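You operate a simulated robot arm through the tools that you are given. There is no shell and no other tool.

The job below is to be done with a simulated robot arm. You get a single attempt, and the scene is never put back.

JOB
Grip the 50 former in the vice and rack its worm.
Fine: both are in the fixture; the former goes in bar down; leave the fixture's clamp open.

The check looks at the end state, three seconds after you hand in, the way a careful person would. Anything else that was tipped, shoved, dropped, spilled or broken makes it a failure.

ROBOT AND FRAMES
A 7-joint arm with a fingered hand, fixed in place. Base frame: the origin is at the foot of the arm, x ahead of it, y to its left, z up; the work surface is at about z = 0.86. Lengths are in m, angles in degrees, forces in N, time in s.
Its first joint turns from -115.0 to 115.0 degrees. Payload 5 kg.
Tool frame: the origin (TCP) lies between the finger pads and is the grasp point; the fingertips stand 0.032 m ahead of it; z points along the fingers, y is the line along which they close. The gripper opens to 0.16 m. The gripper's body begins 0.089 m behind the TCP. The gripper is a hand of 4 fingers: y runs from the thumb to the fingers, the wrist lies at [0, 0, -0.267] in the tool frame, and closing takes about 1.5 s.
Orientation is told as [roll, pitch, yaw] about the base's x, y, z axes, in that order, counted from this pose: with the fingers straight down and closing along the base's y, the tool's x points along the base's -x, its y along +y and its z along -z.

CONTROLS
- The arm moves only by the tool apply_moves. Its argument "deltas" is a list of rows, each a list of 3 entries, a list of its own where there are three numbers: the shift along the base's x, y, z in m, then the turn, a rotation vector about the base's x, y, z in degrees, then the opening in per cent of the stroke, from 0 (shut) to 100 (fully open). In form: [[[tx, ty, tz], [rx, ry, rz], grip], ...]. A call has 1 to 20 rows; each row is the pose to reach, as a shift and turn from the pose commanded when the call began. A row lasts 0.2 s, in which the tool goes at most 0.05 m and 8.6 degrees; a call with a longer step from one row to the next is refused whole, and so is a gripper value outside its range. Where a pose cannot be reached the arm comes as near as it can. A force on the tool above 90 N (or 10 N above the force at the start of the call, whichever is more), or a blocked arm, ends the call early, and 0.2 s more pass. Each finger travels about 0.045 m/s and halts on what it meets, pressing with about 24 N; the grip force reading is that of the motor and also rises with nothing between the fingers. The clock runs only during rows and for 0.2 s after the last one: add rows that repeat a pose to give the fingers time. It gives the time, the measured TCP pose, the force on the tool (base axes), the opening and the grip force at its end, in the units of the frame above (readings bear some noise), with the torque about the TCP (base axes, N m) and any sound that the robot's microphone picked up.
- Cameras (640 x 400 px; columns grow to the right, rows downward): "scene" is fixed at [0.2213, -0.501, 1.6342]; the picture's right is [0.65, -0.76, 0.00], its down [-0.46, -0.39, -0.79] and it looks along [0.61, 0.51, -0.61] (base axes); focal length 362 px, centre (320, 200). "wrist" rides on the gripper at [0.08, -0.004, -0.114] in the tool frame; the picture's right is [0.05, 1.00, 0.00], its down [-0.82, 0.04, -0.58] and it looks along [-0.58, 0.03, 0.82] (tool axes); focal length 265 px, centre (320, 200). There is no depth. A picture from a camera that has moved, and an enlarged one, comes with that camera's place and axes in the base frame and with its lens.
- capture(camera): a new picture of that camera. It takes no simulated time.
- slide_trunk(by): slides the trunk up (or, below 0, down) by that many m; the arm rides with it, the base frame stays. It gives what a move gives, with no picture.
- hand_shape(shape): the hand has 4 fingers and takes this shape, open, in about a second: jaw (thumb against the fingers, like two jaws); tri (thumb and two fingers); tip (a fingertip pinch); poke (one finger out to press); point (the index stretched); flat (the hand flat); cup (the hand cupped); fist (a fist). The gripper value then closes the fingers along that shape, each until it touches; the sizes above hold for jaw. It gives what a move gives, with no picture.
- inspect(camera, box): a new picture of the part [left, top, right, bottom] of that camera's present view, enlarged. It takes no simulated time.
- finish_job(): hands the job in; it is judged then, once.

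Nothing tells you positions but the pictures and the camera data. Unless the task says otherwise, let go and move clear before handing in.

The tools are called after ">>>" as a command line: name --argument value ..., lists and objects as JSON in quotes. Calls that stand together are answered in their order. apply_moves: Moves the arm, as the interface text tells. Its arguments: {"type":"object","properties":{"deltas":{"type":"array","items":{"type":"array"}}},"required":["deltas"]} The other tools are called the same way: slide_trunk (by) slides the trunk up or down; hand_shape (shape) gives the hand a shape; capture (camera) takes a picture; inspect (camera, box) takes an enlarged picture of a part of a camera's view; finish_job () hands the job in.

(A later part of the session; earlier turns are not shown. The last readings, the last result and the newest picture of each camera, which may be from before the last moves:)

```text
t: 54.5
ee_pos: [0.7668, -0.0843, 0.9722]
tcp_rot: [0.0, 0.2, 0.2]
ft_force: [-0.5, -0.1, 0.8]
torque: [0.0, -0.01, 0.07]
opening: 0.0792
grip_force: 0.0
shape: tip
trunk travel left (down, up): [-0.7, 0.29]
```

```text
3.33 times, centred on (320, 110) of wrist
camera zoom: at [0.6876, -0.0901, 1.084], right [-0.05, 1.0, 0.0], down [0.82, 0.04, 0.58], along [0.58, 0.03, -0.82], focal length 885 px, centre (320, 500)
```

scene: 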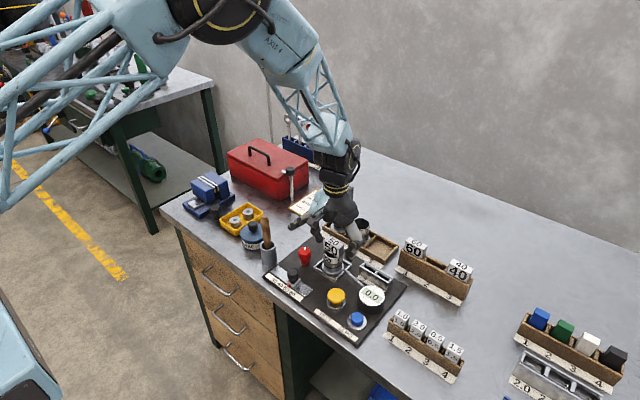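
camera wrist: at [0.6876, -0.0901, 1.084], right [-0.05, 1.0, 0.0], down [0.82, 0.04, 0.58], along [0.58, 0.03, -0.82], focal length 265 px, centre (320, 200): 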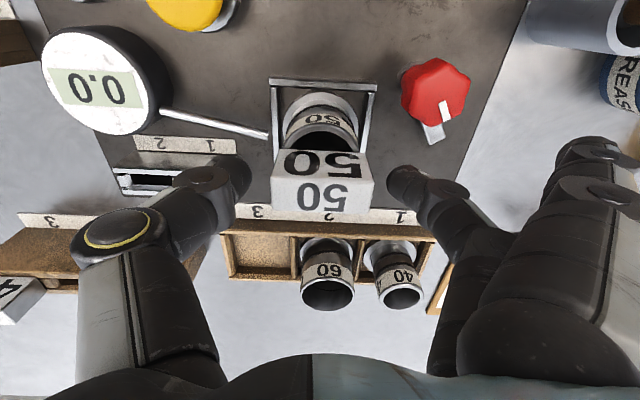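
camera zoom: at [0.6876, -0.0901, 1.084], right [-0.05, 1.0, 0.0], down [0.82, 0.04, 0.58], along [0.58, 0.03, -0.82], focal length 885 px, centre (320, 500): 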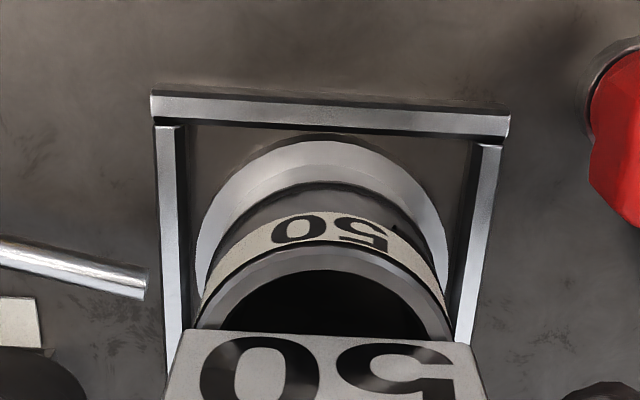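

One step was too long, so the whole call was refused and nothing moved. I'll resend the path with smaller steps.

>>> apply_moves --deltas '[[[0, 0, 0.04], [0, 0, 0], 50], [[0, 0, 0.08], [0, 0, 0], 45], [[0, 0, 0.12], [0, 0, 0], 40], [[-0.005, 0.02, 0.15], [0, 0, 4], 38], [[-0.015, 0.06, 0.15], [0, 0, 10], 35], [[-0.025, 0.1, 0.15], [0, 0, 16], 35], [[-0.03, 0.14, 0.15], [0, 0, 22], 35], [[-0.035, 0.18, 0.15], [0, 0, 28], 35], [[-0.04, 0.22, 0.15], [0, 0, 34], 35], [[-0.05, 0.26, 0.15], [0, 0, 40], 35], [[-0.055, 0.3, 0.15], [0, 0, 46], 35], [[-0.06, 0.34, 0.15], [0, 0, 52], 35], [[-0.065, 0.38, 0.15], [0, 0, 58], 35], [[-0.07, 0.41, 0.15], [0, 0, 64], 35], [[-0.0735, 0.43, 0.13], [0, 0, 70], 35], [[-0.0735, 0.43, 0.11], [0, 0, 75], 35], [[-0.0735, 0.43, 0.11], [0, 0, 75], 35]]'

>>> capture --camera "wrist"

>>> capture --camera "scene"

>>> inspect --camera "wrist" --box '[240, 50, 400, 170]'

```text
t: 58.1
ee_pos: [0.6916, 0.3439, 1.0808]
tcp_rot: [0.0, 0.1, 75.2]
ft_force: [0.5, -0.4, 0.2]
torque: [-0.02, 0.0, 0.01]
opening: 0.0567
grip_force: 0.1
shape: tip
trunk travel left (down, up): [-0.7, 0.29]
```

```text
taken
camera wrist: at [0.6764, 0.2642, 1.1935], right [-0.98, 0.2, 0.0], down [0.17, 0.8, 0.58], along [0.12, 0.56, -0.82], focal length 265 px, centre (320, 200)
```

wrist: 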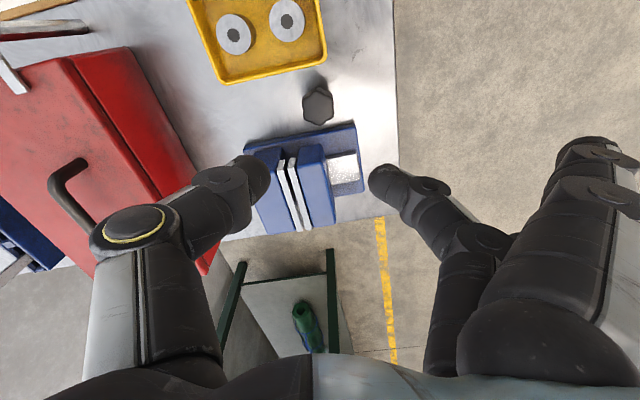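

```text
taken
```

scene: 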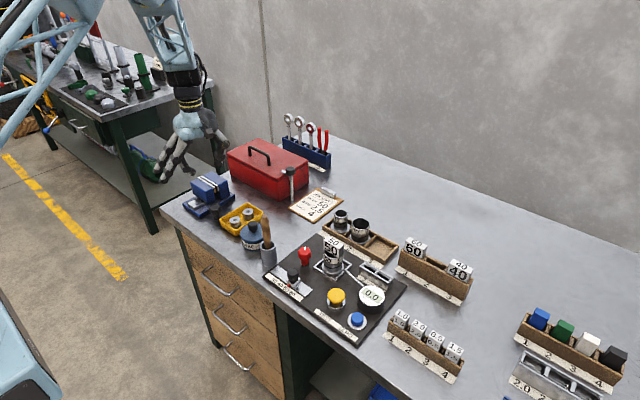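

```text
3.33 times, centred on (320, 110) of wrist
camera zoom: at [0.6764, 0.2642, 1.1935], right [-0.98, 0.2, 0.0], down [0.17, 0.8, 0.58], along [0.12, 0.56, -0.82], focal length 885 px, centre (320, 500)
```

zoom: 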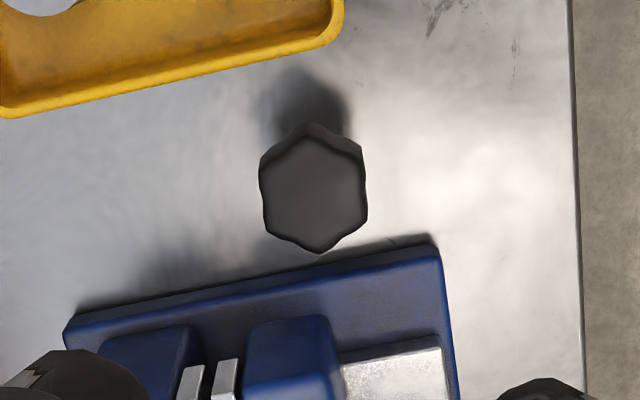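

The knob centre checks out at (0.695, 0.345), directly below. I'll descend and grip it.

>>> apply_moves --deltas '[[[0.002, 0, -0.04], [0, 0, 0], 35], [[0.002, 0, -0.08], [0, 0, 0], 35], [[0.002, 0, -0.11], [0, 0, 0], 35], [[0.002, 0, -0.135], [0, 0, 0], 35], [[0.002, 0, -0.15], [0, 0, 0], 35], [[0.002, 0, -0.161], [0, 0, 0], 35], [[0.002, 0, -0.161], [0, 0, 0], 35]]'

>>> capture --camera "wrist"

>>> inspect --camera "scene" --box '[150, 130, 290, 250]'

```text
t: 59.7
ee_pos: [0.6942, 0.3437, 0.9187]
tcp_rot: [0.1, 0.1, 75.2]
ft_force: [0.0, -0.7, -0.3]
torque: [-0.01, 0.0, -0.01]
opening: 0.0565
grip_force: 0.1
shape: tip
trunk travel left (down, up): [-0.7, 0.29]
```

```text
taken
camera wrist: at [0.6788, 0.2653, 1.0312], right [-0.98, 0.21, 0.0], down [0.17, 0.8, 0.58], along [0.12, 0.56, -0.82], focal length 265 px, centre (320, 200)
```

wrist: 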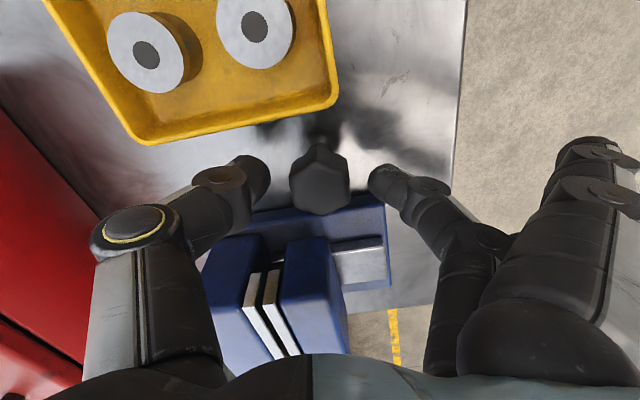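

```text
3.33 times, centred on (220, 190) of scene
camera zoom: at [0.2213, -0.501, 1.6342], right [0.65, -0.76, 0.0], down [-0.46, -0.39, -0.79], along [0.61, 0.51, -0.61], focal length 1206 px, centre (653, 233)
```

zoom: 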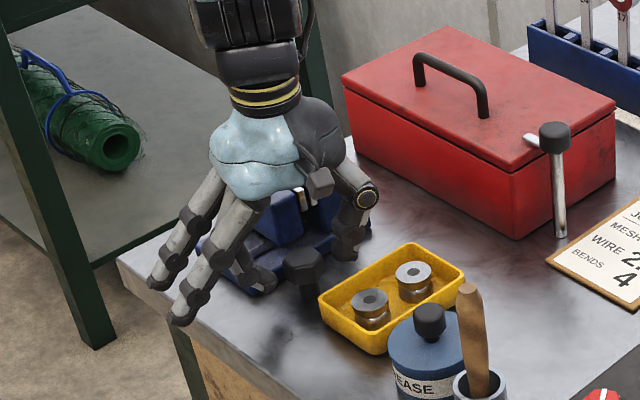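

>>> apply_moves --deltas '[[[0, 0, 0], [0, 0, 0], 15], [[0, 0, 0], [0, 0, 0], 8], [[0, 0, 0], [0, 0, 0], 8], [[0, 0, 0], [0, 0, 0], 8]]'

>>> apply_moves --deltas '[[[0, 0, 0], [0, 0, 5], 8], [[0, 0, 0], [0, 0, 10], 8], [[0, 0, 0], [0, 0, 15], 8], [[0, 0, 0], [0, 0, 20], 8], [[0, 0, 0], [0, 0, 20], 8]]'

>>> capture --camera "wrist"

>>> inspect --camera "wrist" --box '[200, 140, 420, 360]'

```text
t: 60.7
ee_pos: [0.6944, 0.345, 0.9184]
tcp_rot: [0.0, 0.1, 75.2]
ft_force: [0.2, -1.1, -1.8]
torque: [0.0, 0.03, -0.01]
opening: 0.0285
grip_force: 24.0
shape: tip
trunk travel left (down, up): [-0.7, 0.29]
```

```text
t: 61.9
ee_pos: [0.6951, 0.3448, 0.9184]
tcp_rot: [0.1, 0.1, 95.2]
ft_force: [2.9, -3.2, -8.0]
torque: [-0.03, -0.04, -0.06]
opening: 0.0285
grip_force: 24.3
shape: tip
trunk travel left (down, up): [-0.7, 0.29]
```

```text
taken
camera wrist: at [0.7073, 0.2644, 1.0315], right [-0.99, -0.14, 0.0], down [-0.12, 0.81, 0.58], along [-0.08, 0.57, -0.82], focal length 265 px, centre (320, 200)
```

wrist: 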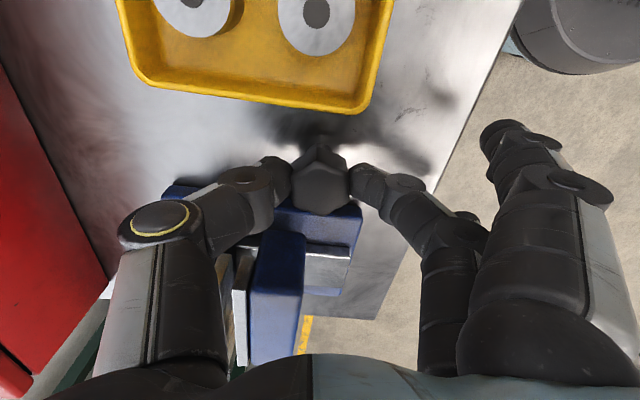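

```text
1.82 times, centred on (310, 250) of wrist
camera zoom: at [0.7073, 0.2644, 1.0315], right [-0.99, -0.14, 0.0], down [-0.12, 0.81, 0.58], along [-0.08, 0.57, -0.82], focal length 483 px, centre (338, 109)
```

zoom: 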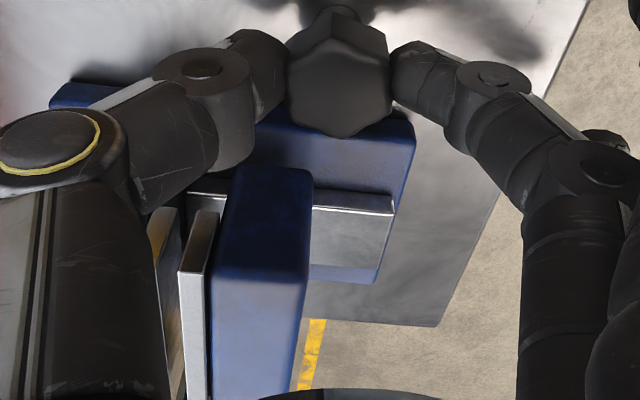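

>>> inspect --camera "scene" --box '[170, 150, 250, 230]'

>>> apply_moves --deltas '[[[0, 0, 0], [0, 0, 5], 8], [[0, 0, 0], [0, 0, 10], 8], [[0, 0, 0], [0, 0, 15], 8], [[0, 0, 0], [0, 0, 20], 8], [[0, 0, 0], [0, 0, 25], 8], [[0, 0, 0], [0, 0, 30], 8], [[0, 0, 0], [0, 0, 30], 8]]'

>>> capture --camera "wrist"

>>> inspect --camera "scene" --box '[170, 150, 250, 230]'

```text
5.00 times, centred on (210, 190) of scene
camera zoom: at [0.2213, -0.501, 1.6342], right [0.65, -0.76, 0.0], down [-0.46, -0.39, -0.79], along [0.61, 0.51, -0.61], focal length 1809 px, centre (870, 250)
```

zoom: 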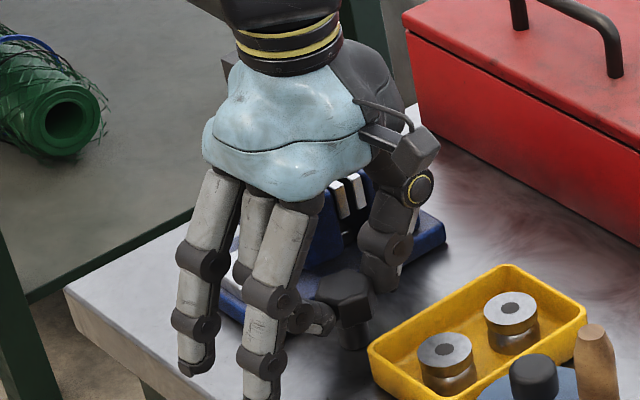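

```text
t: 63.5
ee_pos: [0.6959, 0.345, 0.9183]
tcp_rot: [0.0, -0.1, 125.1]
ft_force: [10.7, -1.0, -4.8]
torque: [0.06, -0.25, -0.11]
opening: 0.0278
grip_force: 23.6
shape: tip
trunk travel left (down, up): [-0.7, 0.29]
```

```text
taken
camera wrist: at [0.7459, 0.2806, 1.0316], right [-0.79, -0.62, 0.0], down [-0.5, 0.64, 0.58], along [-0.36, 0.45, -0.82], focal length 265 px, centre (320, 200)
```

wrist: 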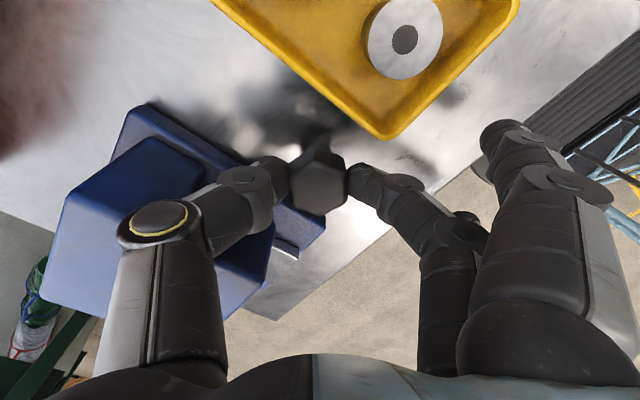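

```text
5.00 times, centred on (210, 190) of scene
camera zoom: at [0.2213, -0.501, 1.6342], right [0.65, -0.76, 0.0], down [-0.46, -0.39, -0.79], along [0.61, 0.51, -0.61], focal length 1809 px, centre (870, 250)
```

zoom: 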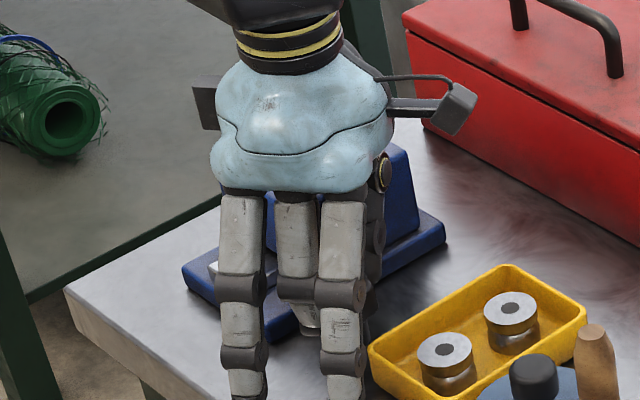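

Turning the knob counter-clockwise opens the jaws. I'll release, rise and check the gap.

>>> apply_moves --deltas '[[[0, 0, 0], [0, 0, 0], 20], [[0, 0, 0], [0, 0, 0], 35], [[0, 0, 0], [0, 0, 0], 35], [[0, 0, 0.04], [0, 0, 0], 35], [[0, 0, 0.08], [0, 0, -8], 35], [[0, 0, 0.12], [0, 0, -16], 35], [[0, 0, 0.16], [0, 0, -24], 35], [[0, 0, 0.18], [0, 0, -32], 35], [[0, 0, 0.18], [0, 0, -40], 35], [[0, 0, 0.18], [0, 0, -48], 35], [[0, 0, 0.18], [0, 0, -50], 35]]'

>>> capture --camera "wrist"

>>> inspect --camera "scene" --box '[175, 160, 245, 225]'

```text
t: 65.9
ee_pos: [0.6949, 0.3446, 1.0986]
tcp_rot: [0.0, 0.1, 75.0]
ft_force: [0.5, 0.5, -0.2]
torque: [0.02, -0.03, 0.05]
opening: 0.0556
grip_force: 0.1
shape: tip
trunk travel left (down, up): [-0.7, 0.29]
```

```text
taken
camera wrist: at [0.6792, 0.2657, 1.2122], right [-0.98, 0.21, 0.0], down [0.17, 0.8, 0.58], along [0.12, 0.56, -0.82], focal length 265 px, centre (320, 200)
```

wrist: 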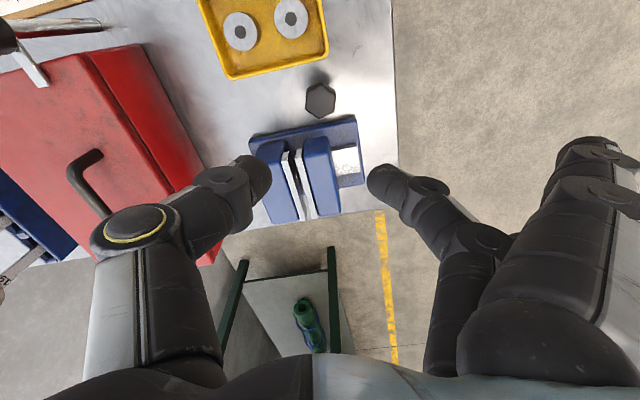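

```text
6.15 times, centred on (210, 192) of scene
camera zoom: at [0.2213, -0.501, 1.6342], right [0.65, -0.76, 0.0], down [-0.46, -0.39, -0.79], along [0.61, 0.51, -0.61], focal length 2226 px, centre (997, 246)
```

zoom: 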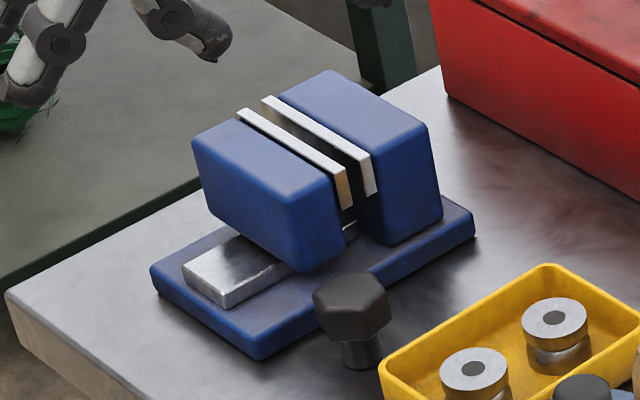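

>>> inspect --camera "scene" --box '[206, 181, 222, 193]'

>>> inspect --camera "wrist" --box '[270, 140, 330, 180]'

```text
16.00 times, centred on (214, 187) of scene
camera zoom: at [0.2213, -0.501, 1.6342], right [0.65, -0.76, 0.0], down [-0.46, -0.39, -0.79], along [0.61, 0.51, -0.61], focal length 5788 px, centre (2016, 408)
```

zoom: 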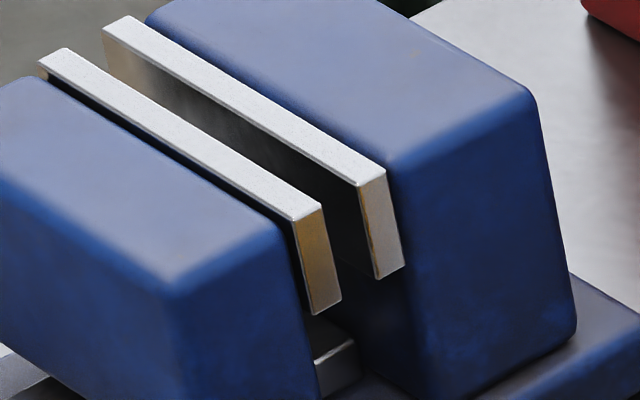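

```text
10.00 times, centred on (300, 160) of wrist
camera zoom: at [0.6792, 0.2657, 1.2122], right [-0.98, 0.21, 0.0], down [0.17, 0.8, 0.58], along [0.12, 0.56, -0.82], focal length 2654 px, centre (520, 600)
```

zoom: 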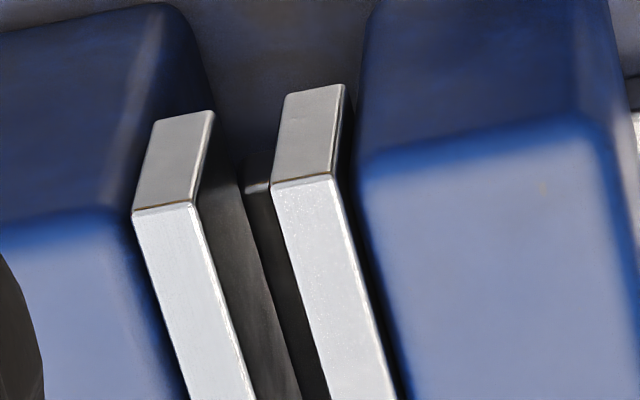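

50° of turn opened the jaws by about 3.3 mm. I'll do one more stroke for comfortable clearance.

>>> apply_moves --deltas '[[[0, 0, -0.04], [0, 0, 0], 35], [[0, 0, -0.08], [0, 0, 0], 35], [[0, 0, -0.12], [0, 0, 0], 35], [[0, 0, -0.15], [0, 0, 0], 35], [[0, 0, -0.17], [0, 0, 0], 35], [[0, 0, -0.18], [0, 0, 0], 35], [[0, 0, -0.18], [0, 0, 0], 15], [[0, 0, -0.18], [0, 0, 0], 8], [[0, 0, -0.18], [0, 0, 0], 8], [[0, 0, -0.18], [0, 0, 0], 8]]'

>>> apply_moves --deltas '[[[0, 0, 0], [0, 0, 5], 8], [[0, 0, 0], [0, 0, 10], 8], [[0, 0, 0], [0, 0, 15], 8], [[0, 0, 0], [0, 0, 20], 8], [[0, 0, 0], [0, 0, 25], 8], [[0, 0, 0], [0, 0, 30], 8], [[0, 0, 0], [0, 0, 35], 8], [[0, 0, 0], [0, 0, 40], 8], [[0, 0, 0], [0, 0, 45], 8], [[0, 0, 0], [0, 0, 50], 8], [[0, 0, 0], [0, 0, 50], 8]]'

>>> apply_moves --deltas '[[[0, 0, 0], [0, 0, 0], 20], [[0, 0, 0], [0, 0, 0], 35], [[0, 0, 0], [0, 0, 0], 35], [[0, 0, 0.04], [0, 0, 0], 35], [[0, 0, 0.08], [0, 0, -8], 35], [[0, 0, 0.12], [0, 0, -16], 35], [[0, 0, 0.16], [0, 0, -24], 35], [[0, 0, 0.18], [0, 0, -32], 35], [[0, 0, 0.18], [0, 0, -40], 35], [[0, 0, 0.18], [0, 0, -48], 35], [[0, 0, 0.18], [0, 0, -50], 35]]'

>>> inspect --camera "scene" --box '[175, 160, 245, 225]'

>>> inspect --camera "scene" --box '[206, 181, 222, 193]'

```text
t: 68.1
ee_pos: [0.6951, 0.3442, 0.9182]
tcp_rot: [0.0, 0.1, 75.3]
ft_force: [-1.3, -0.1, -3.4]
torque: [-0.03, 0.06, -0.01]
opening: 0.0286
grip_force: 24.2
shape: tip
trunk travel left (down, up): [-0.7, 0.29]
```

```text
t: 70.5
ee_pos: [0.6954, 0.3447, 0.9188]
tcp_rot: [0.0, 0.0, 125.3]
ft_force: [10.1, 4.2, 4.1]
torque: [0.26, -0.33, -0.13]
opening: 0.028
grip_force: 24.4
shape: tip
trunk travel left (down, up): [-0.7, 0.29]
```

```text
t: 72.9
ee_pos: [0.6942, 0.3446, 1.0984]
tcp_rot: [0.0, 0.1, 75.1]
ft_force: [0.8, 0.0, -0.3]
torque: [0.01, 0.02, 0.0]
opening: 0.0556
grip_force: 0.1
shape: tip
trunk travel left (down, up): [-0.7, 0.29]
```

```text
6.15 times, centred on (210, 192) of scene
camera zoom: at [0.2213, -0.501, 1.6342], right [0.65, -0.76, 0.0], down [-0.46, -0.39, -0.79], along [0.61, 0.51, -0.61], focal length 2226 px, centre (997, 246)
```

zoom: 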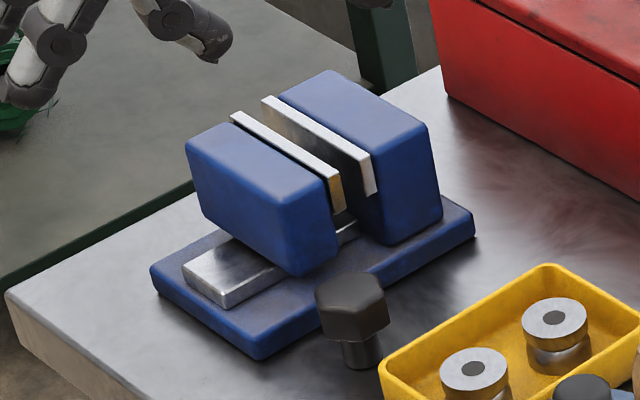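

```text
16.00 times, centred on (214, 187) of scene
camera zoom: at [0.2213, -0.501, 1.6342], right [0.65, -0.76, 0.0], down [-0.46, -0.39, -0.79], along [0.61, 0.51, -0.61], focal length 5788 px, centre (2016, 408)
```

zoom: 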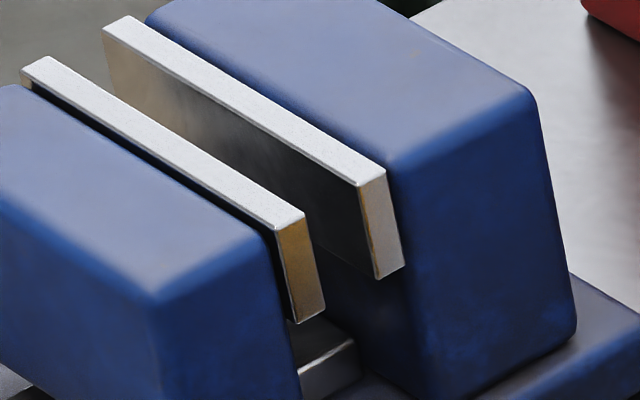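

The gap is now about 12 mm, which is plenty. I'll go back for the former.

>>> apply_moves --deltas '[[[0, -0.01, 0.02], [0, 0, -5], 40], [[0.0, -0.05, 0.03], [0, 0, -11], 45], [[0.005, -0.09, 0.03], [0, 0, -17], 50], [[0.01, -0.13, 0.03], [0, 0, -23], 50], [[0.02, -0.17, 0.03], [0, 0, -29], 50], [[0.025, -0.21, 0.03], [0, 0, -35], 50], [[0.03, -0.25, 0.03], [0, 0, -41], 50], [[0.04, -0.29, 0.03], [0, 0, -47], 50], [[0.05, -0.33, 0.03], [0, 0, -53], 50], [[0.06, -0.37, 0.03], [0, 0, -59], 50], [[0.07, -0.4, 0.02], [0, 0, -65], 50], [[0.0715, -0.42, 0.0], [0, 0, -71], 50], [[0.0715, -0.43, -0.025], [0, 0, -75], 50], [[0.0715, -0.43, -0.025], [0, 0, -75], 50]]'

>>> inspect --camera "wrist" --box '[250, 60, 410, 240]'

>>> inspect --camera "scene" --box '[290, 210, 390, 290]'

```text
t: 75.9
ee_pos: [0.766, -0.086, 1.0758]
tcp_rot: [0.0, 0.0, 0.0]
ft_force: [-0.7, -0.2, 0.7]
torque: [0.01, -0.02, -0.01]
opening: 0.0795
grip_force: 0.0
shape: tip
trunk travel left (down, up): [-0.7, 0.29]
```

```text
2.22 times, centred on (330, 150) of wrist
camera zoom: at [0.6871, -0.0904, 1.188], right [-0.05, 1.0, 0.0], down [0.82, 0.04, 0.58], along [0.58, 0.03, -0.82], focal length 590 px, centre (298, 311)
```

zoom: 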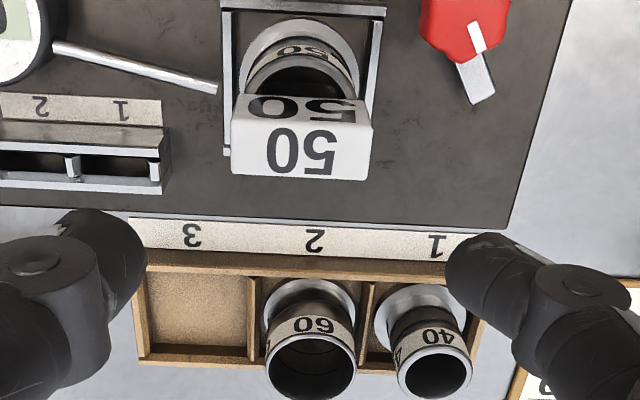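

```text
5.00 times, centred on (340, 250) of scene
camera zoom: at [0.2213, -0.501, 1.6342], right [0.65, -0.76, 0.0], down [-0.46, -0.39, -0.79], along [0.61, 0.51, -0.61], focal length 1809 px, centre (220, -50)
```

zoom: 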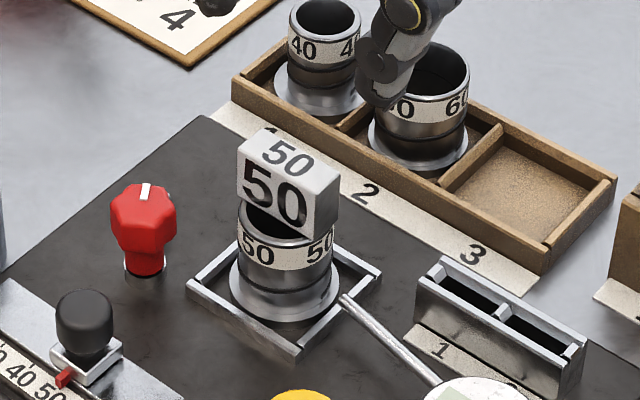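

>>> apply_moves --deltas '[[[0, 0, -0.03], [0, 0, 0], 50], [[0, 0, -0.06], [0, 0, 0], 50], [[0, 0, -0.085], [0, 0, 0], 50], [[0, 0, -0.1045], [0, 0, 0], 50], [[0, 0, -0.1045], [0, 0, 0], 40], [[0, 0, -0.1045], [0, 0, 0], 25], [[0, 0, -0.1045], [0, 0, 0], 20], [[0, 0, -0.1045], [0, 0, 0], 20], [[0, 0, -0.1045], [0, 0, 0], 20], [[0, 0, -0.1045], [0, 0, 0], 20]]'

>>> apply_moves --deltas '[[[0, 0, 0.02], [0, 0, 0], 20], [[0, 0, 0.05], [0, 0, 0], 20], [[0, 0, 0.08], [0, 0, 0], 20], [[0, 0, 0.12], [0, 0, 0], 20], [[0, 0, 0.15], [0, 0, 0], 20], [[0, 0, 0.18], [0, 0, 0], 20], [[0, 0, 0.18], [0, 0, 0], 20]]'

>>> inspect --camera "scene" --box '[290, 150, 410, 290]'

```text
t: 78.1
ee_pos: [0.7646, -0.0857, 0.9698]
tcp_rot: [0.1, 0.1, 0.3]
ft_force: [1.3, 0.0, 1.1]
torque: [-0.01, -0.02, 0.0]
opening: 0.0476
grip_force: 23.6
shape: tip
trunk travel left (down, up): [-0.7, 0.29]
```

```text
t: 79.7
ee_pos: [0.7674, -0.0861, 1.1488]
tcp_rot: [0.0, 0.1, 0.0]
ft_force: [0.0, -0.2, -1.4]
torque: [-0.01, 0.03, 0.01]
opening: 0.0473
grip_force: 23.9
shape: tip
trunk travel left (down, up): [-0.7, 0.29]
```

```text
2.86 times, centred on (350, 220) of scene
camera zoom: at [0.2213, -0.501, 1.6342], right [0.65, -0.76, 0.0], down [-0.46, -0.39, -0.79], along [0.61, 0.51, -0.61], focal length 1034 px, centre (234, 143)
```

zoom: 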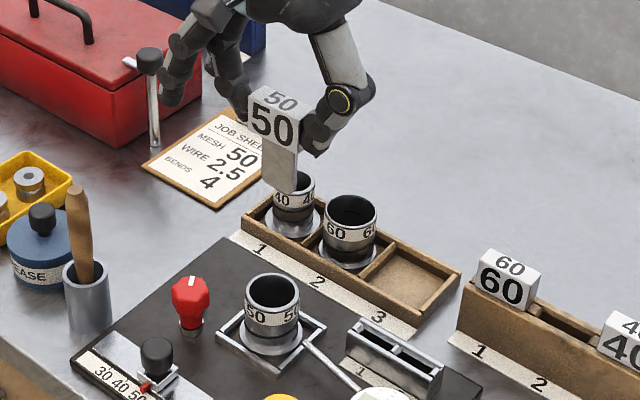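

>>> apply_moves --deltas '[[[0, 0.03, 0], [0, 0, 0], 20], [[-0.002, 0.07, 0], [0, 0, 0], 20], [[-0.004, 0.11, 0], [0, 0, 0], 20], [[-0.006, 0.15, 0], [0, 0, 0], 20], [[-0.008, 0.19, 0], [0, 0, 0], 20], [[-0.01, 0.23, 0], [0, 0, 0], 20], [[-0.012, 0.27, 0], [0, 0, 0], 20], [[-0.014, 0.31, 0], [0, 0, 0], 20], [[-0.018, 0.35, 0], [0, 0, 0], 20], [[-0.022, 0.39, 0], [0, 0, 0], 20], [[-0.026, 0.43, 0], [0, 0, 0], 20], [[-0.028, 0.47, 0], [0, 0, 0], 20], [[-0.028, 0.505, 0], [0, 0, 0], 20], [[-0.028, 0.52, -0.02], [0, 0, 0], 20], [[-0.028, 0.52, -0.06], [0, 0, 0], 20], [[-0.028, 0.52, -0.08], [0, 0, 0], 20], [[-0.028, 0.52, -0.08], [0, 0, 0], 20]]'

>>> inspect --camera "wrist" --box '[260, 80, 380, 170]'

>>> inspect --camera "scene" --box '[180, 135, 250, 215]'

```text
t: 83.3
ee_pos: [0.739, 0.4338, 1.0721]
tcp_rot: [0.0, 0.1, 0.1]
ft_force: [-0.1, 0.9, -1.3]
torque: [0.02, 0.0, 0.03]
opening: 0.0472
grip_force: 24.5
shape: tip
trunk travel left (down, up): [-0.7, 0.29]
```

```text
4.44 times, centred on (320, 125) of wrist
camera zoom: at [0.6586, 0.4293, 1.1837], right [-0.05, 1.0, 0.0], down [0.82, 0.04, 0.58], along [0.58, 0.03, -0.82], focal length 1180 px, centre (320, 533)
```

zoom: 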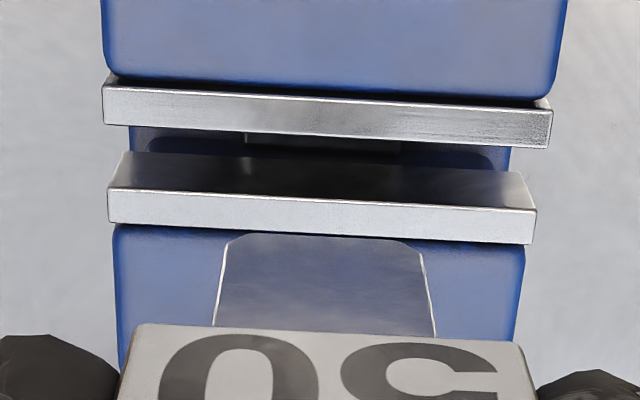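

```text
5.00 times, centred on (215, 175) of scene
camera zoom: at [0.2213, -0.501, 1.6342], right [0.65, -0.76, 0.0], down [-0.46, -0.39, -0.79], along [0.61, 0.51, -0.61], focal length 1809 px, centre (845, 325)
```

zoom: 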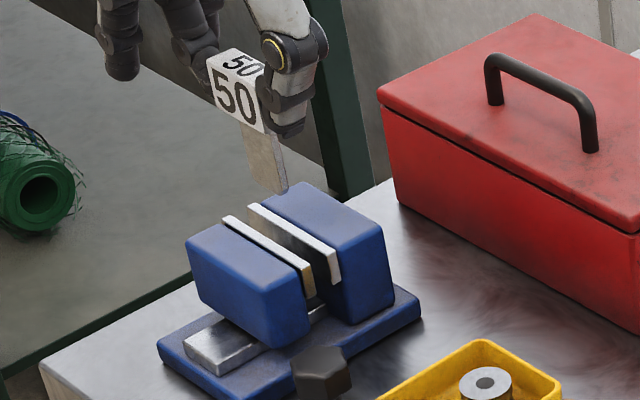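

The gap spans about x 0.732 to 0.746, so the bar at x 0.739 is centred. I'll lower until the bar's end is just above the plates and recheck.

>>> apply_moves --deltas '[[[0, 0.001, -0.015], [0, 0, 0], 20], [[0, 0.001, -0.03], [0, 0, 0], 20], [[0, 0.001, -0.04], [0, 0, 0], 20], [[0, 0.001, -0.04], [0, 0, 0], 20]]'

>>> inspect --camera "wrist" --box '[260, 90, 380, 180]'

>>> inspect --camera "scene" --box '[190, 155, 230, 195]'

```text
t: 84.3
ee_pos: [0.7389, 0.4356, 1.0294]
tcp_rot: [-0.1, -0.1, 0.0]
ft_force: [-0.4, 0.4, -1.5]
torque: [0.01, 0.05, 0.01]
opening: 0.0476
grip_force: 23.4
shape: tip
trunk travel left (down, up): [-0.7, 0.29]
```

```text
4.44 times, centred on (320, 135) of wrist
camera zoom: at [0.6591, 0.4306, 1.1421], right [-0.05, 1.0, 0.0], down [0.82, 0.04, 0.58], along [0.58, 0.03, -0.82], focal length 1180 px, centre (320, 489)
```

zoom: 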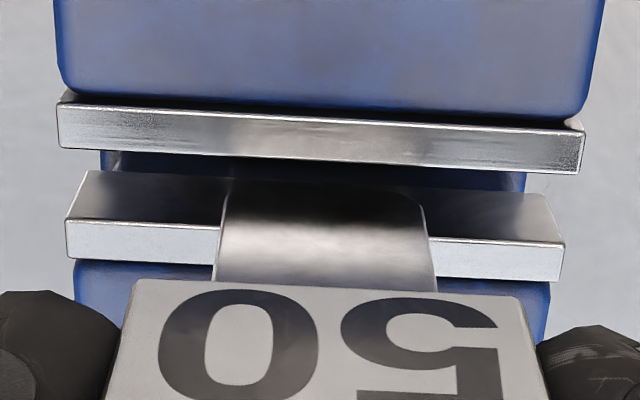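

```text
10.00 times, centred on (210, 175) of scene
camera zoom: at [0.2213, -0.501, 1.6342], right [0.65, -0.76, 0.0], down [-0.46, -0.39, -0.79], along [0.61, 0.51, -0.61], focal length 3617 px, centre (1420, 450)
```

zoom: 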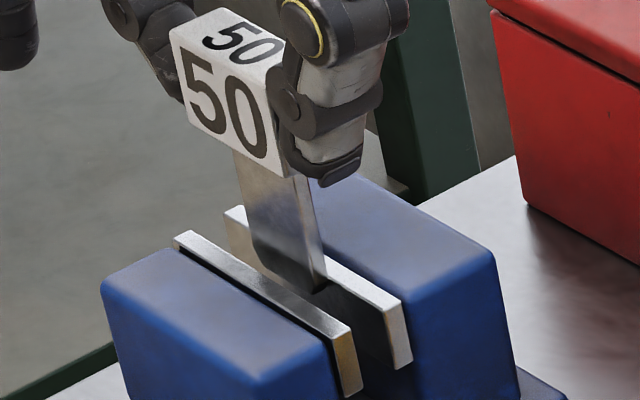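

The bar's end is centred in the gap in both views. I'll lower it in stages, watching the force.

>>> apply_moves --deltas '[[[0.0005, 0, -0.006], [0, 0, 0], 20], [[0.0005, 0, -0.012], [0, 0, 0], 20], [[0.0005, 0, -0.018], [0, 0, 0], 20], [[0.0005, 0, -0.018], [0, 0, 0], 20]]'

>>> inspect --camera "wrist" --box '[260, 90, 380, 180]'

>>> inspect --camera "scene" --box '[190, 155, 230, 195]'

```text
t: 85.3
ee_pos: [0.741, 0.436, 1.0091]
tcp_rot: [0.0, 0.1, 0.2]
ft_force: [-1.1, 0.1, -1.7]
torque: [0.01, 0.06, 0.01]
opening: 0.0474
grip_force: 23.7
shape: tip
trunk travel left (down, up): [-0.7, 0.29]
```

```text
4.44 times, centred on (320, 135) of wrist
camera zoom: at [0.66, 0.4305, 1.1231], right [-0.05, 1.0, 0.0], down [0.82, 0.04, 0.58], along [0.58, 0.03, -0.82], focal length 1180 px, centre (320, 489)
```

zoom: 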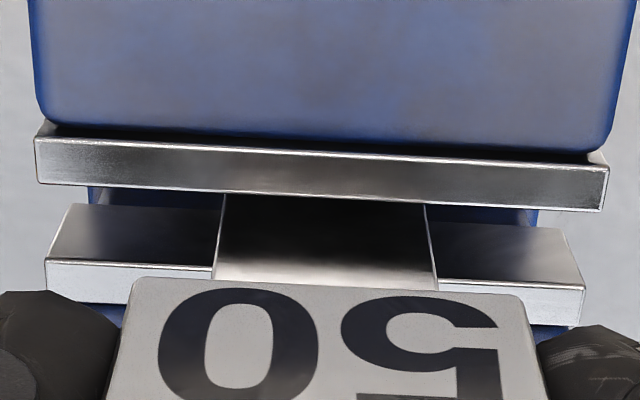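

```text
10.00 times, centred on (210, 175) of scene
camera zoom: at [0.2213, -0.501, 1.6342], right [0.65, -0.76, 0.0], down [-0.46, -0.39, -0.79], along [0.61, 0.51, -0.61], focal length 3617 px, centre (1420, 450)
```

zoom: 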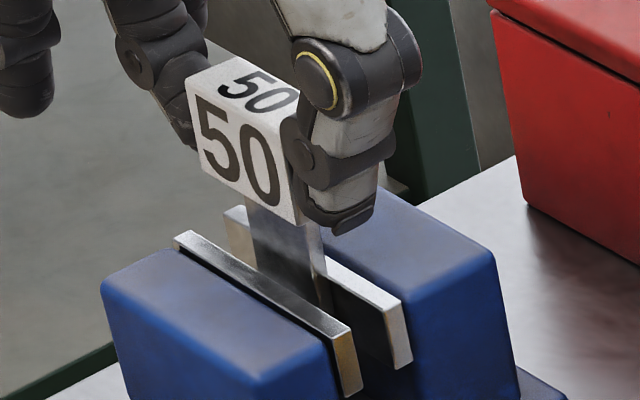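

The bar is inside the jaws with no contact force. I'll continue down gently.

>>> apply_moves --deltas '[[[0, 0, -0.006], [0, 0, 0], 20], [[0, 0, -0.012], [0, 0, 0], 20], [[0, 0, -0.018], [0, 0, 0], 20], [[0, 0, -0.024], [0, 0, 0], 20], [[0, 0, -0.028], [0, 0, 0], 20], [[0, 0, -0.028], [0, 0, 0], 20]]'

>>> inspect --camera "wrist" --box '[250, 90, 390, 200]'

>>> inspect --camera "scene" --box '[190, 155, 230, 195]'

```text
t: 86.7
ee_pos: [0.7389, 0.4365, 0.9837]
tcp_rot: [0.0, 0.0, 0.2]
ft_force: [-3.1, 0.6, -0.8]
torque: [0.0, 0.1, 0.04]
opening: 0.0475
grip_force: 24.1
shape: tip
trunk travel left (down, up): [-0.7, 0.29]
```

```text
3.64 times, centred on (320, 145) of wrist
camera zoom: at [0.6591, 0.431, 1.0963], right [-0.05, 1.0, 0.0], down [0.82, 0.04, 0.58], along [0.58, 0.03, -0.82], focal length 965 px, centre (320, 400)
```

zoom: 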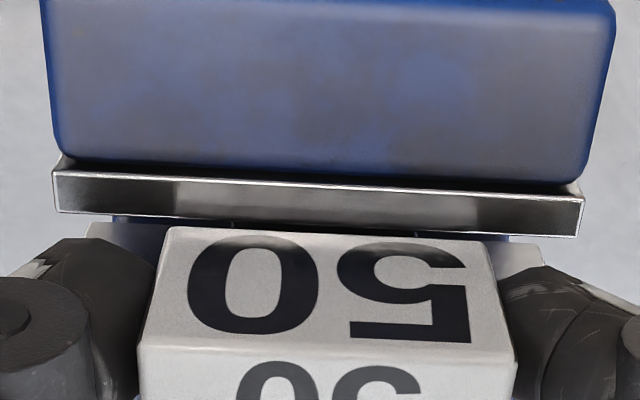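

```text
10.00 times, centred on (210, 175) of scene
camera zoom: at [0.2213, -0.501, 1.6342], right [0.65, -0.76, 0.0], down [-0.46, -0.39, -0.79], along [0.61, 0.51, -0.61], focal length 3617 px, centre (1420, 450)
```

zoom: 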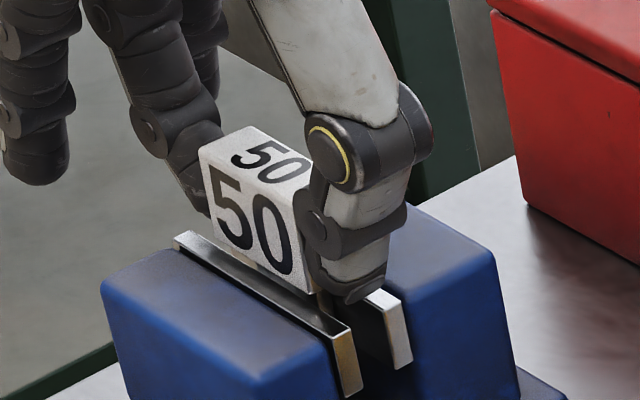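

>>> apply_moves --deltas '[[[0.001, 0, -0.003], [0, 0, 0], 20], [[0.001, 0, -0.006], [0, 0, 0], 20], [[0.001, 0, -0.008], [0, 0, 0], 20], [[0.001, 0, -0.008], [0, 0, 0], 20]]'

>>> inspect --camera "wrist" --box '[250, 90, 390, 200]'

>>> inspect --camera "scene" --box '[190, 155, 230, 195]'

```text
t: 87.7
ee_pos: [0.7386, 0.4355, 0.9782]
tcp_rot: [0.2, -0.1, 0.2]
ft_force: [-11.3, -1.8, 22.1]
torque: [-0.08, 0.23, 0.01]
opening: 0.0484
grip_force: 24.2
shape: tip
trunk travel left (down, up): [-0.7, 0.29]
```

```text
3.64 times, centred on (320, 145) of wrist
camera zoom: at [0.6585, 0.4307, 1.0915], right [-0.05, 1.0, 0.0], down [0.81, 0.04, 0.58], along [0.58, 0.03, -0.82], focal length 965 px, centre (320, 400)
```

zoom: 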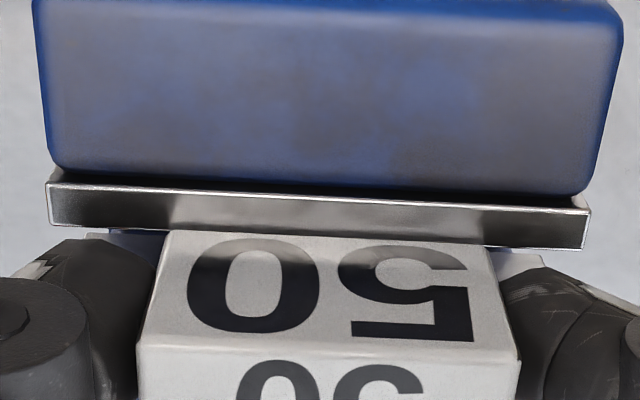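

```text
10.00 times, centred on (210, 175) of scene
camera zoom: at [0.2213, -0.501, 1.6342], right [0.65, -0.76, 0.0], down [-0.46, -0.39, -0.79], along [0.61, 0.51, -0.61], focal length 3617 px, centre (1420, 450)
```

zoom: 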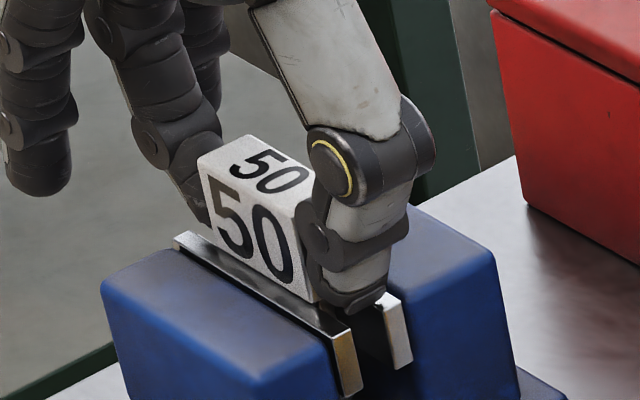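

It has touched down (22 N) and leans slightly toward the far jaw. I'll relax those forces before releasing.

>>> apply_moves --deltas '[[[-0.001, 0, 0.002], [0, 0, 0], 20], [[-0.002, 0, 0.003], [0, 0, 0], 20], [[-0.002, 0, 0.003], [0, 0, 0], 20]]'

>>> inspect --camera "scene" --box '[190, 155, 230, 195]'

```text
t: 88.5
ee_pos: [0.7373, 0.4362, 0.9789]
tcp_rot: [0.0, -0.2, 0.1]
ft_force: [1.6, 4.0, 11.1]
torque: [0.12, -0.04, -0.01]
opening: 0.0486
grip_force: 23.7
shape: tip
trunk travel left (down, up): [-0.7, 0.29]
```

```text
10.00 times, centred on (210, 175) of scene
camera zoom: at [0.2213, -0.501, 1.6342], right [0.65, -0.76, 0.0], down [-0.46, -0.39, -0.79], along [0.61, 0.51, -0.61], focal length 3617 px, centre (1420, 450)
```

zoom: 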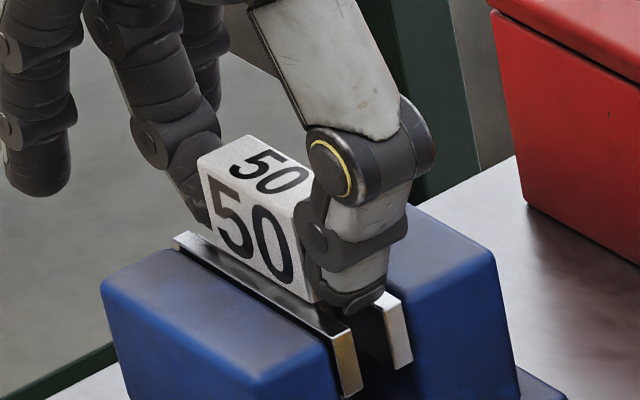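

>>> apply_moves --deltas '[[[0.0003, -0.001, 0.0015], [0, 0, 0], 20], [[0.0003, -0.001, 0.0015], [0, 0, 0], 22], [[0.0003, -0.001, 0.0015], [0, 0, 0], 30], [[0.0003, -0.001, 0.0015], [0, 0, 0], 36], [[0.0003, -0.001, 0.0015], [0, 0, 0], 42], [[0.0003, -0.001, 0.0015], [0, 0, 0], 45], [[0.0003, -0.001, 0.0015], [0, 0, 0], 45]]'

>>> inspect --camera "scene" --box '[190, 155, 230, 195]'

>>> capture --camera "wrist"

```text
t: 90.1
ee_pos: [0.7381, 0.4344, 0.9814]
tcp_rot: [0.0, 0.0, 0.2]
ft_force: [0.5, 0.0, 0.5]
torque: [0.01, -0.05, 0.0]
opening: 0.0715
grip_force: 0.1
shape: tip
trunk travel left (down, up): [-0.7, 0.29]
```

```text
10.00 times, centred on (210, 175) of scene
camera zoom: at [0.2213, -0.501, 1.6342], right [0.65, -0.76, 0.0], down [-0.46, -0.39, -0.79], along [0.61, 0.51, -0.61], focal length 3617 px, centre (1420, 450)
```

zoom: 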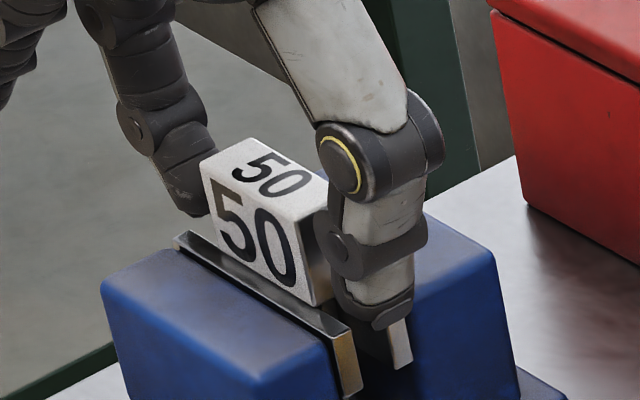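

```text
taken
camera wrist: at [0.6581, 0.4292, 1.093], right [-0.05, 1.0, 0.0], down [0.82, 0.04, 0.58], along [0.58, 0.03, -0.82], focal length 265 px, centre (320, 200)
```

wrist: 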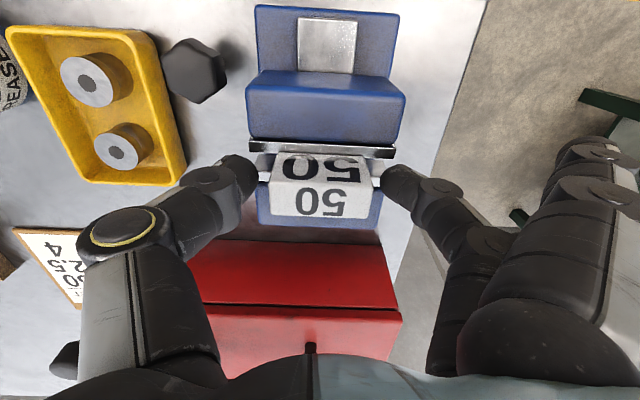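

The former stands in the jaws. I'll raise the hand clear and move over the knob to close the vice.

>>> apply_moves --deltas '[[[0, 0, 0.02], [0, 0, 0], 50], [[0, 0, 0.05], [0, 0, 0], 50], [[0, 0, 0.09], [0, 0, 0], 50], [[0, 0, 0.12], [0, 0, 0], 50], [[-0.01, -0.02, 0.14], [0, 0, 8], 45], [[-0.02, -0.04, 0.14], [0, 0, 16], 40], [[-0.03, -0.06, 0.14], [0, 0, 24], 35], [[-0.04, -0.08, 0.14], [0, 0, 32], 35], [[-0.044, -0.09, 0.14], [0, 0, 40], 35], [[-0.044, -0.09, 0.14], [0, 0, 48], 35], [[-0.044, -0.09, 0.14], [0, 0, 56], 35], [[-0.044, -0.09, 0.14], [0, 0, 64], 35], [[-0.044, -0.09, 0.14], [0, 0, 72], 35], [[-0.044, -0.09, 0.14], [0, 0, 80], 35], [[-0.044, -0.09, 0.13], [0, 0, 88], 35], [[-0.044, -0.09, 0.12], [0, 0, 96], 35], [[-0.044, -0.09, 0.12], [0, 0, 104], 35], [[-0.044, -0.09, 0.12], [0, 0, 112], 35], [[-0.044, -0.09, 0.12], [0, 0, 120], 35], [[-0.044, -0.09, 0.12], [0, 0, 125], 35]]'

>>> capture --camera "wrist"

>>> inspect --camera "scene" --box '[175, 155, 245, 225]'

```text
t: 94.3
ee_pos: [0.6948, 0.344, 1.0999]
tcp_rot: [0.0, 0.1, 125.3]
ft_force: [0.0, 0.1, 0.0]
torque: [-0.02, -0.03, 0.05]
opening: 0.0566
grip_force: 0.0
shape: tip
trunk travel left (down, up): [-0.7, 0.29]
```

```text
taken
camera wrist: at [0.7449, 0.2807, 1.2134], right [-0.79, -0.62, 0.0], down [-0.51, 0.64, 0.58], along [-0.36, 0.45, -0.82], focal length 265 px, centre (320, 200)
```

wrist: 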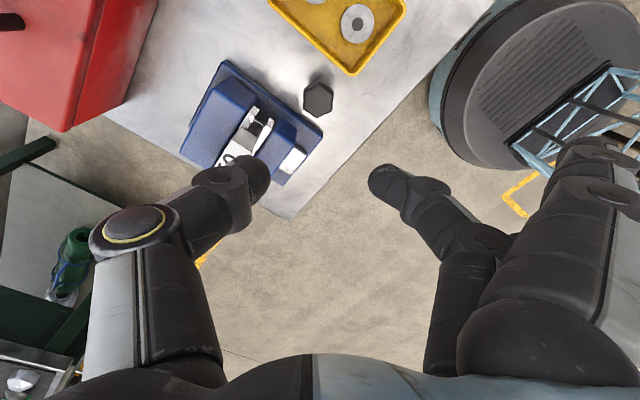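

```text
5.71 times, centred on (210, 190) of scene
camera zoom: at [0.2213, -0.501, 1.6342], right [0.65, -0.76, 0.0], down [-0.46, -0.39, -0.79], along [0.61, 0.51, -0.61], focal length 2067 px, centre (949, 257)
```

zoom: 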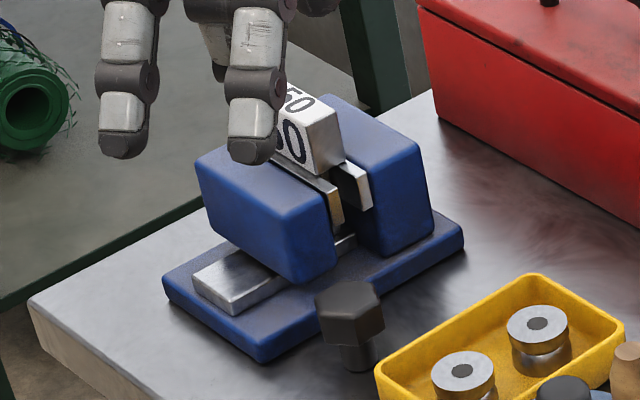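

The former sits well between the jaws. I'll descend on the knob and turn it clockwise to close.

>>> apply_moves --deltas '[[[0, 0.001, -0.04], [0, 0, 0], 35], [[0, 0.001, -0.08], [0, 0, 0], 35], [[0, 0.001, -0.12], [0, 0, 0], 35], [[0, 0.001, -0.15], [0, 0, 0], 35], [[0, 0.001, -0.17], [0, 0, 0], 35], [[0, 0.001, -0.181], [0, 0, 0], 35], [[0, 0.001, -0.181], [0, 0, 0], 15], [[0, 0.001, -0.181], [0, 0, 0], 8], [[0, 0.001, -0.181], [0, 0, 0], 8], [[0, 0.001, -0.181], [0, 0, 0], 8]]'

>>> apply_moves --deltas '[[[0, 0, 0], [0, 0, -5], 8], [[0, 0, 0], [0, 0, -10], 8], [[0, 0, 0], [0, 0, -15], 8], [[0, 0, 0], [0, 0, -20], 8], [[0, 0, 0], [0, 0, -25], 8], [[0, 0, 0], [0, 0, -30], 8], [[0, 0, 0], [0, 0, -35], 8], [[0, 0, 0], [0, 0, -40], 8], [[0, 0, 0], [0, 0, -45], 8], [[0, 0, 0], [0, 0, -50], 8], [[0, 0, 0], [0, 0, -55], 8], [[0, 0, 0], [0, 0, -55], 8]]'

>>> capture --camera "wrist"

>>> inspect --camera "scene" --box '[175, 155, 245, 225]'

```text
t: 96.5
ee_pos: [0.6954, 0.3458, 0.9208]
tcp_rot: [0.0, 0.0, 125.2]
ft_force: [4.5, -2.3, -1.0]
torque: [0.01, -0.13, -0.1]
opening: 0.028
grip_force: 24.1
shape: tip
trunk travel left (down, up): [-0.7, 0.29]
```

```text
t: 99.1
ee_pos: [0.693, 0.346, 0.9193]
tcp_rot: [0.0, -0.1, 70.1]
ft_force: [-3.1, 0.7, 7.0]
torque: [0.03, 0.11, 0.07]
opening: 0.0286
grip_force: 24.2
shape: tip
trunk travel left (down, up): [-0.7, 0.29]
```

```text
taken
camera wrist: at [0.6708, 0.268, 1.0324], right [-0.96, 0.29, 0.0], down [0.24, 0.78, 0.58], along [0.17, 0.55, -0.82], focal length 265 px, centre (320, 200)
```

wrist: 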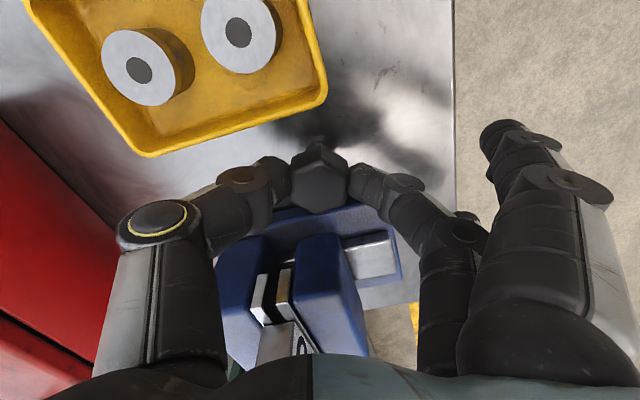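

```text
5.71 times, centred on (210, 190) of scene
camera zoom: at [0.2213, -0.501, 1.6342], right [0.65, -0.76, 0.0], down [-0.46, -0.39, -0.79], along [0.61, 0.51, -0.61], focal length 2067 px, centre (949, 257)
```

zoom: 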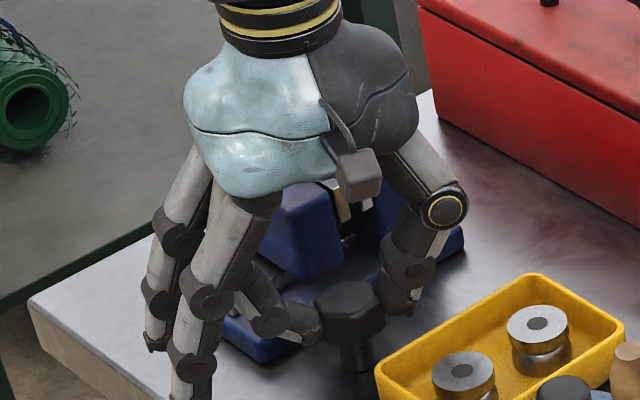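

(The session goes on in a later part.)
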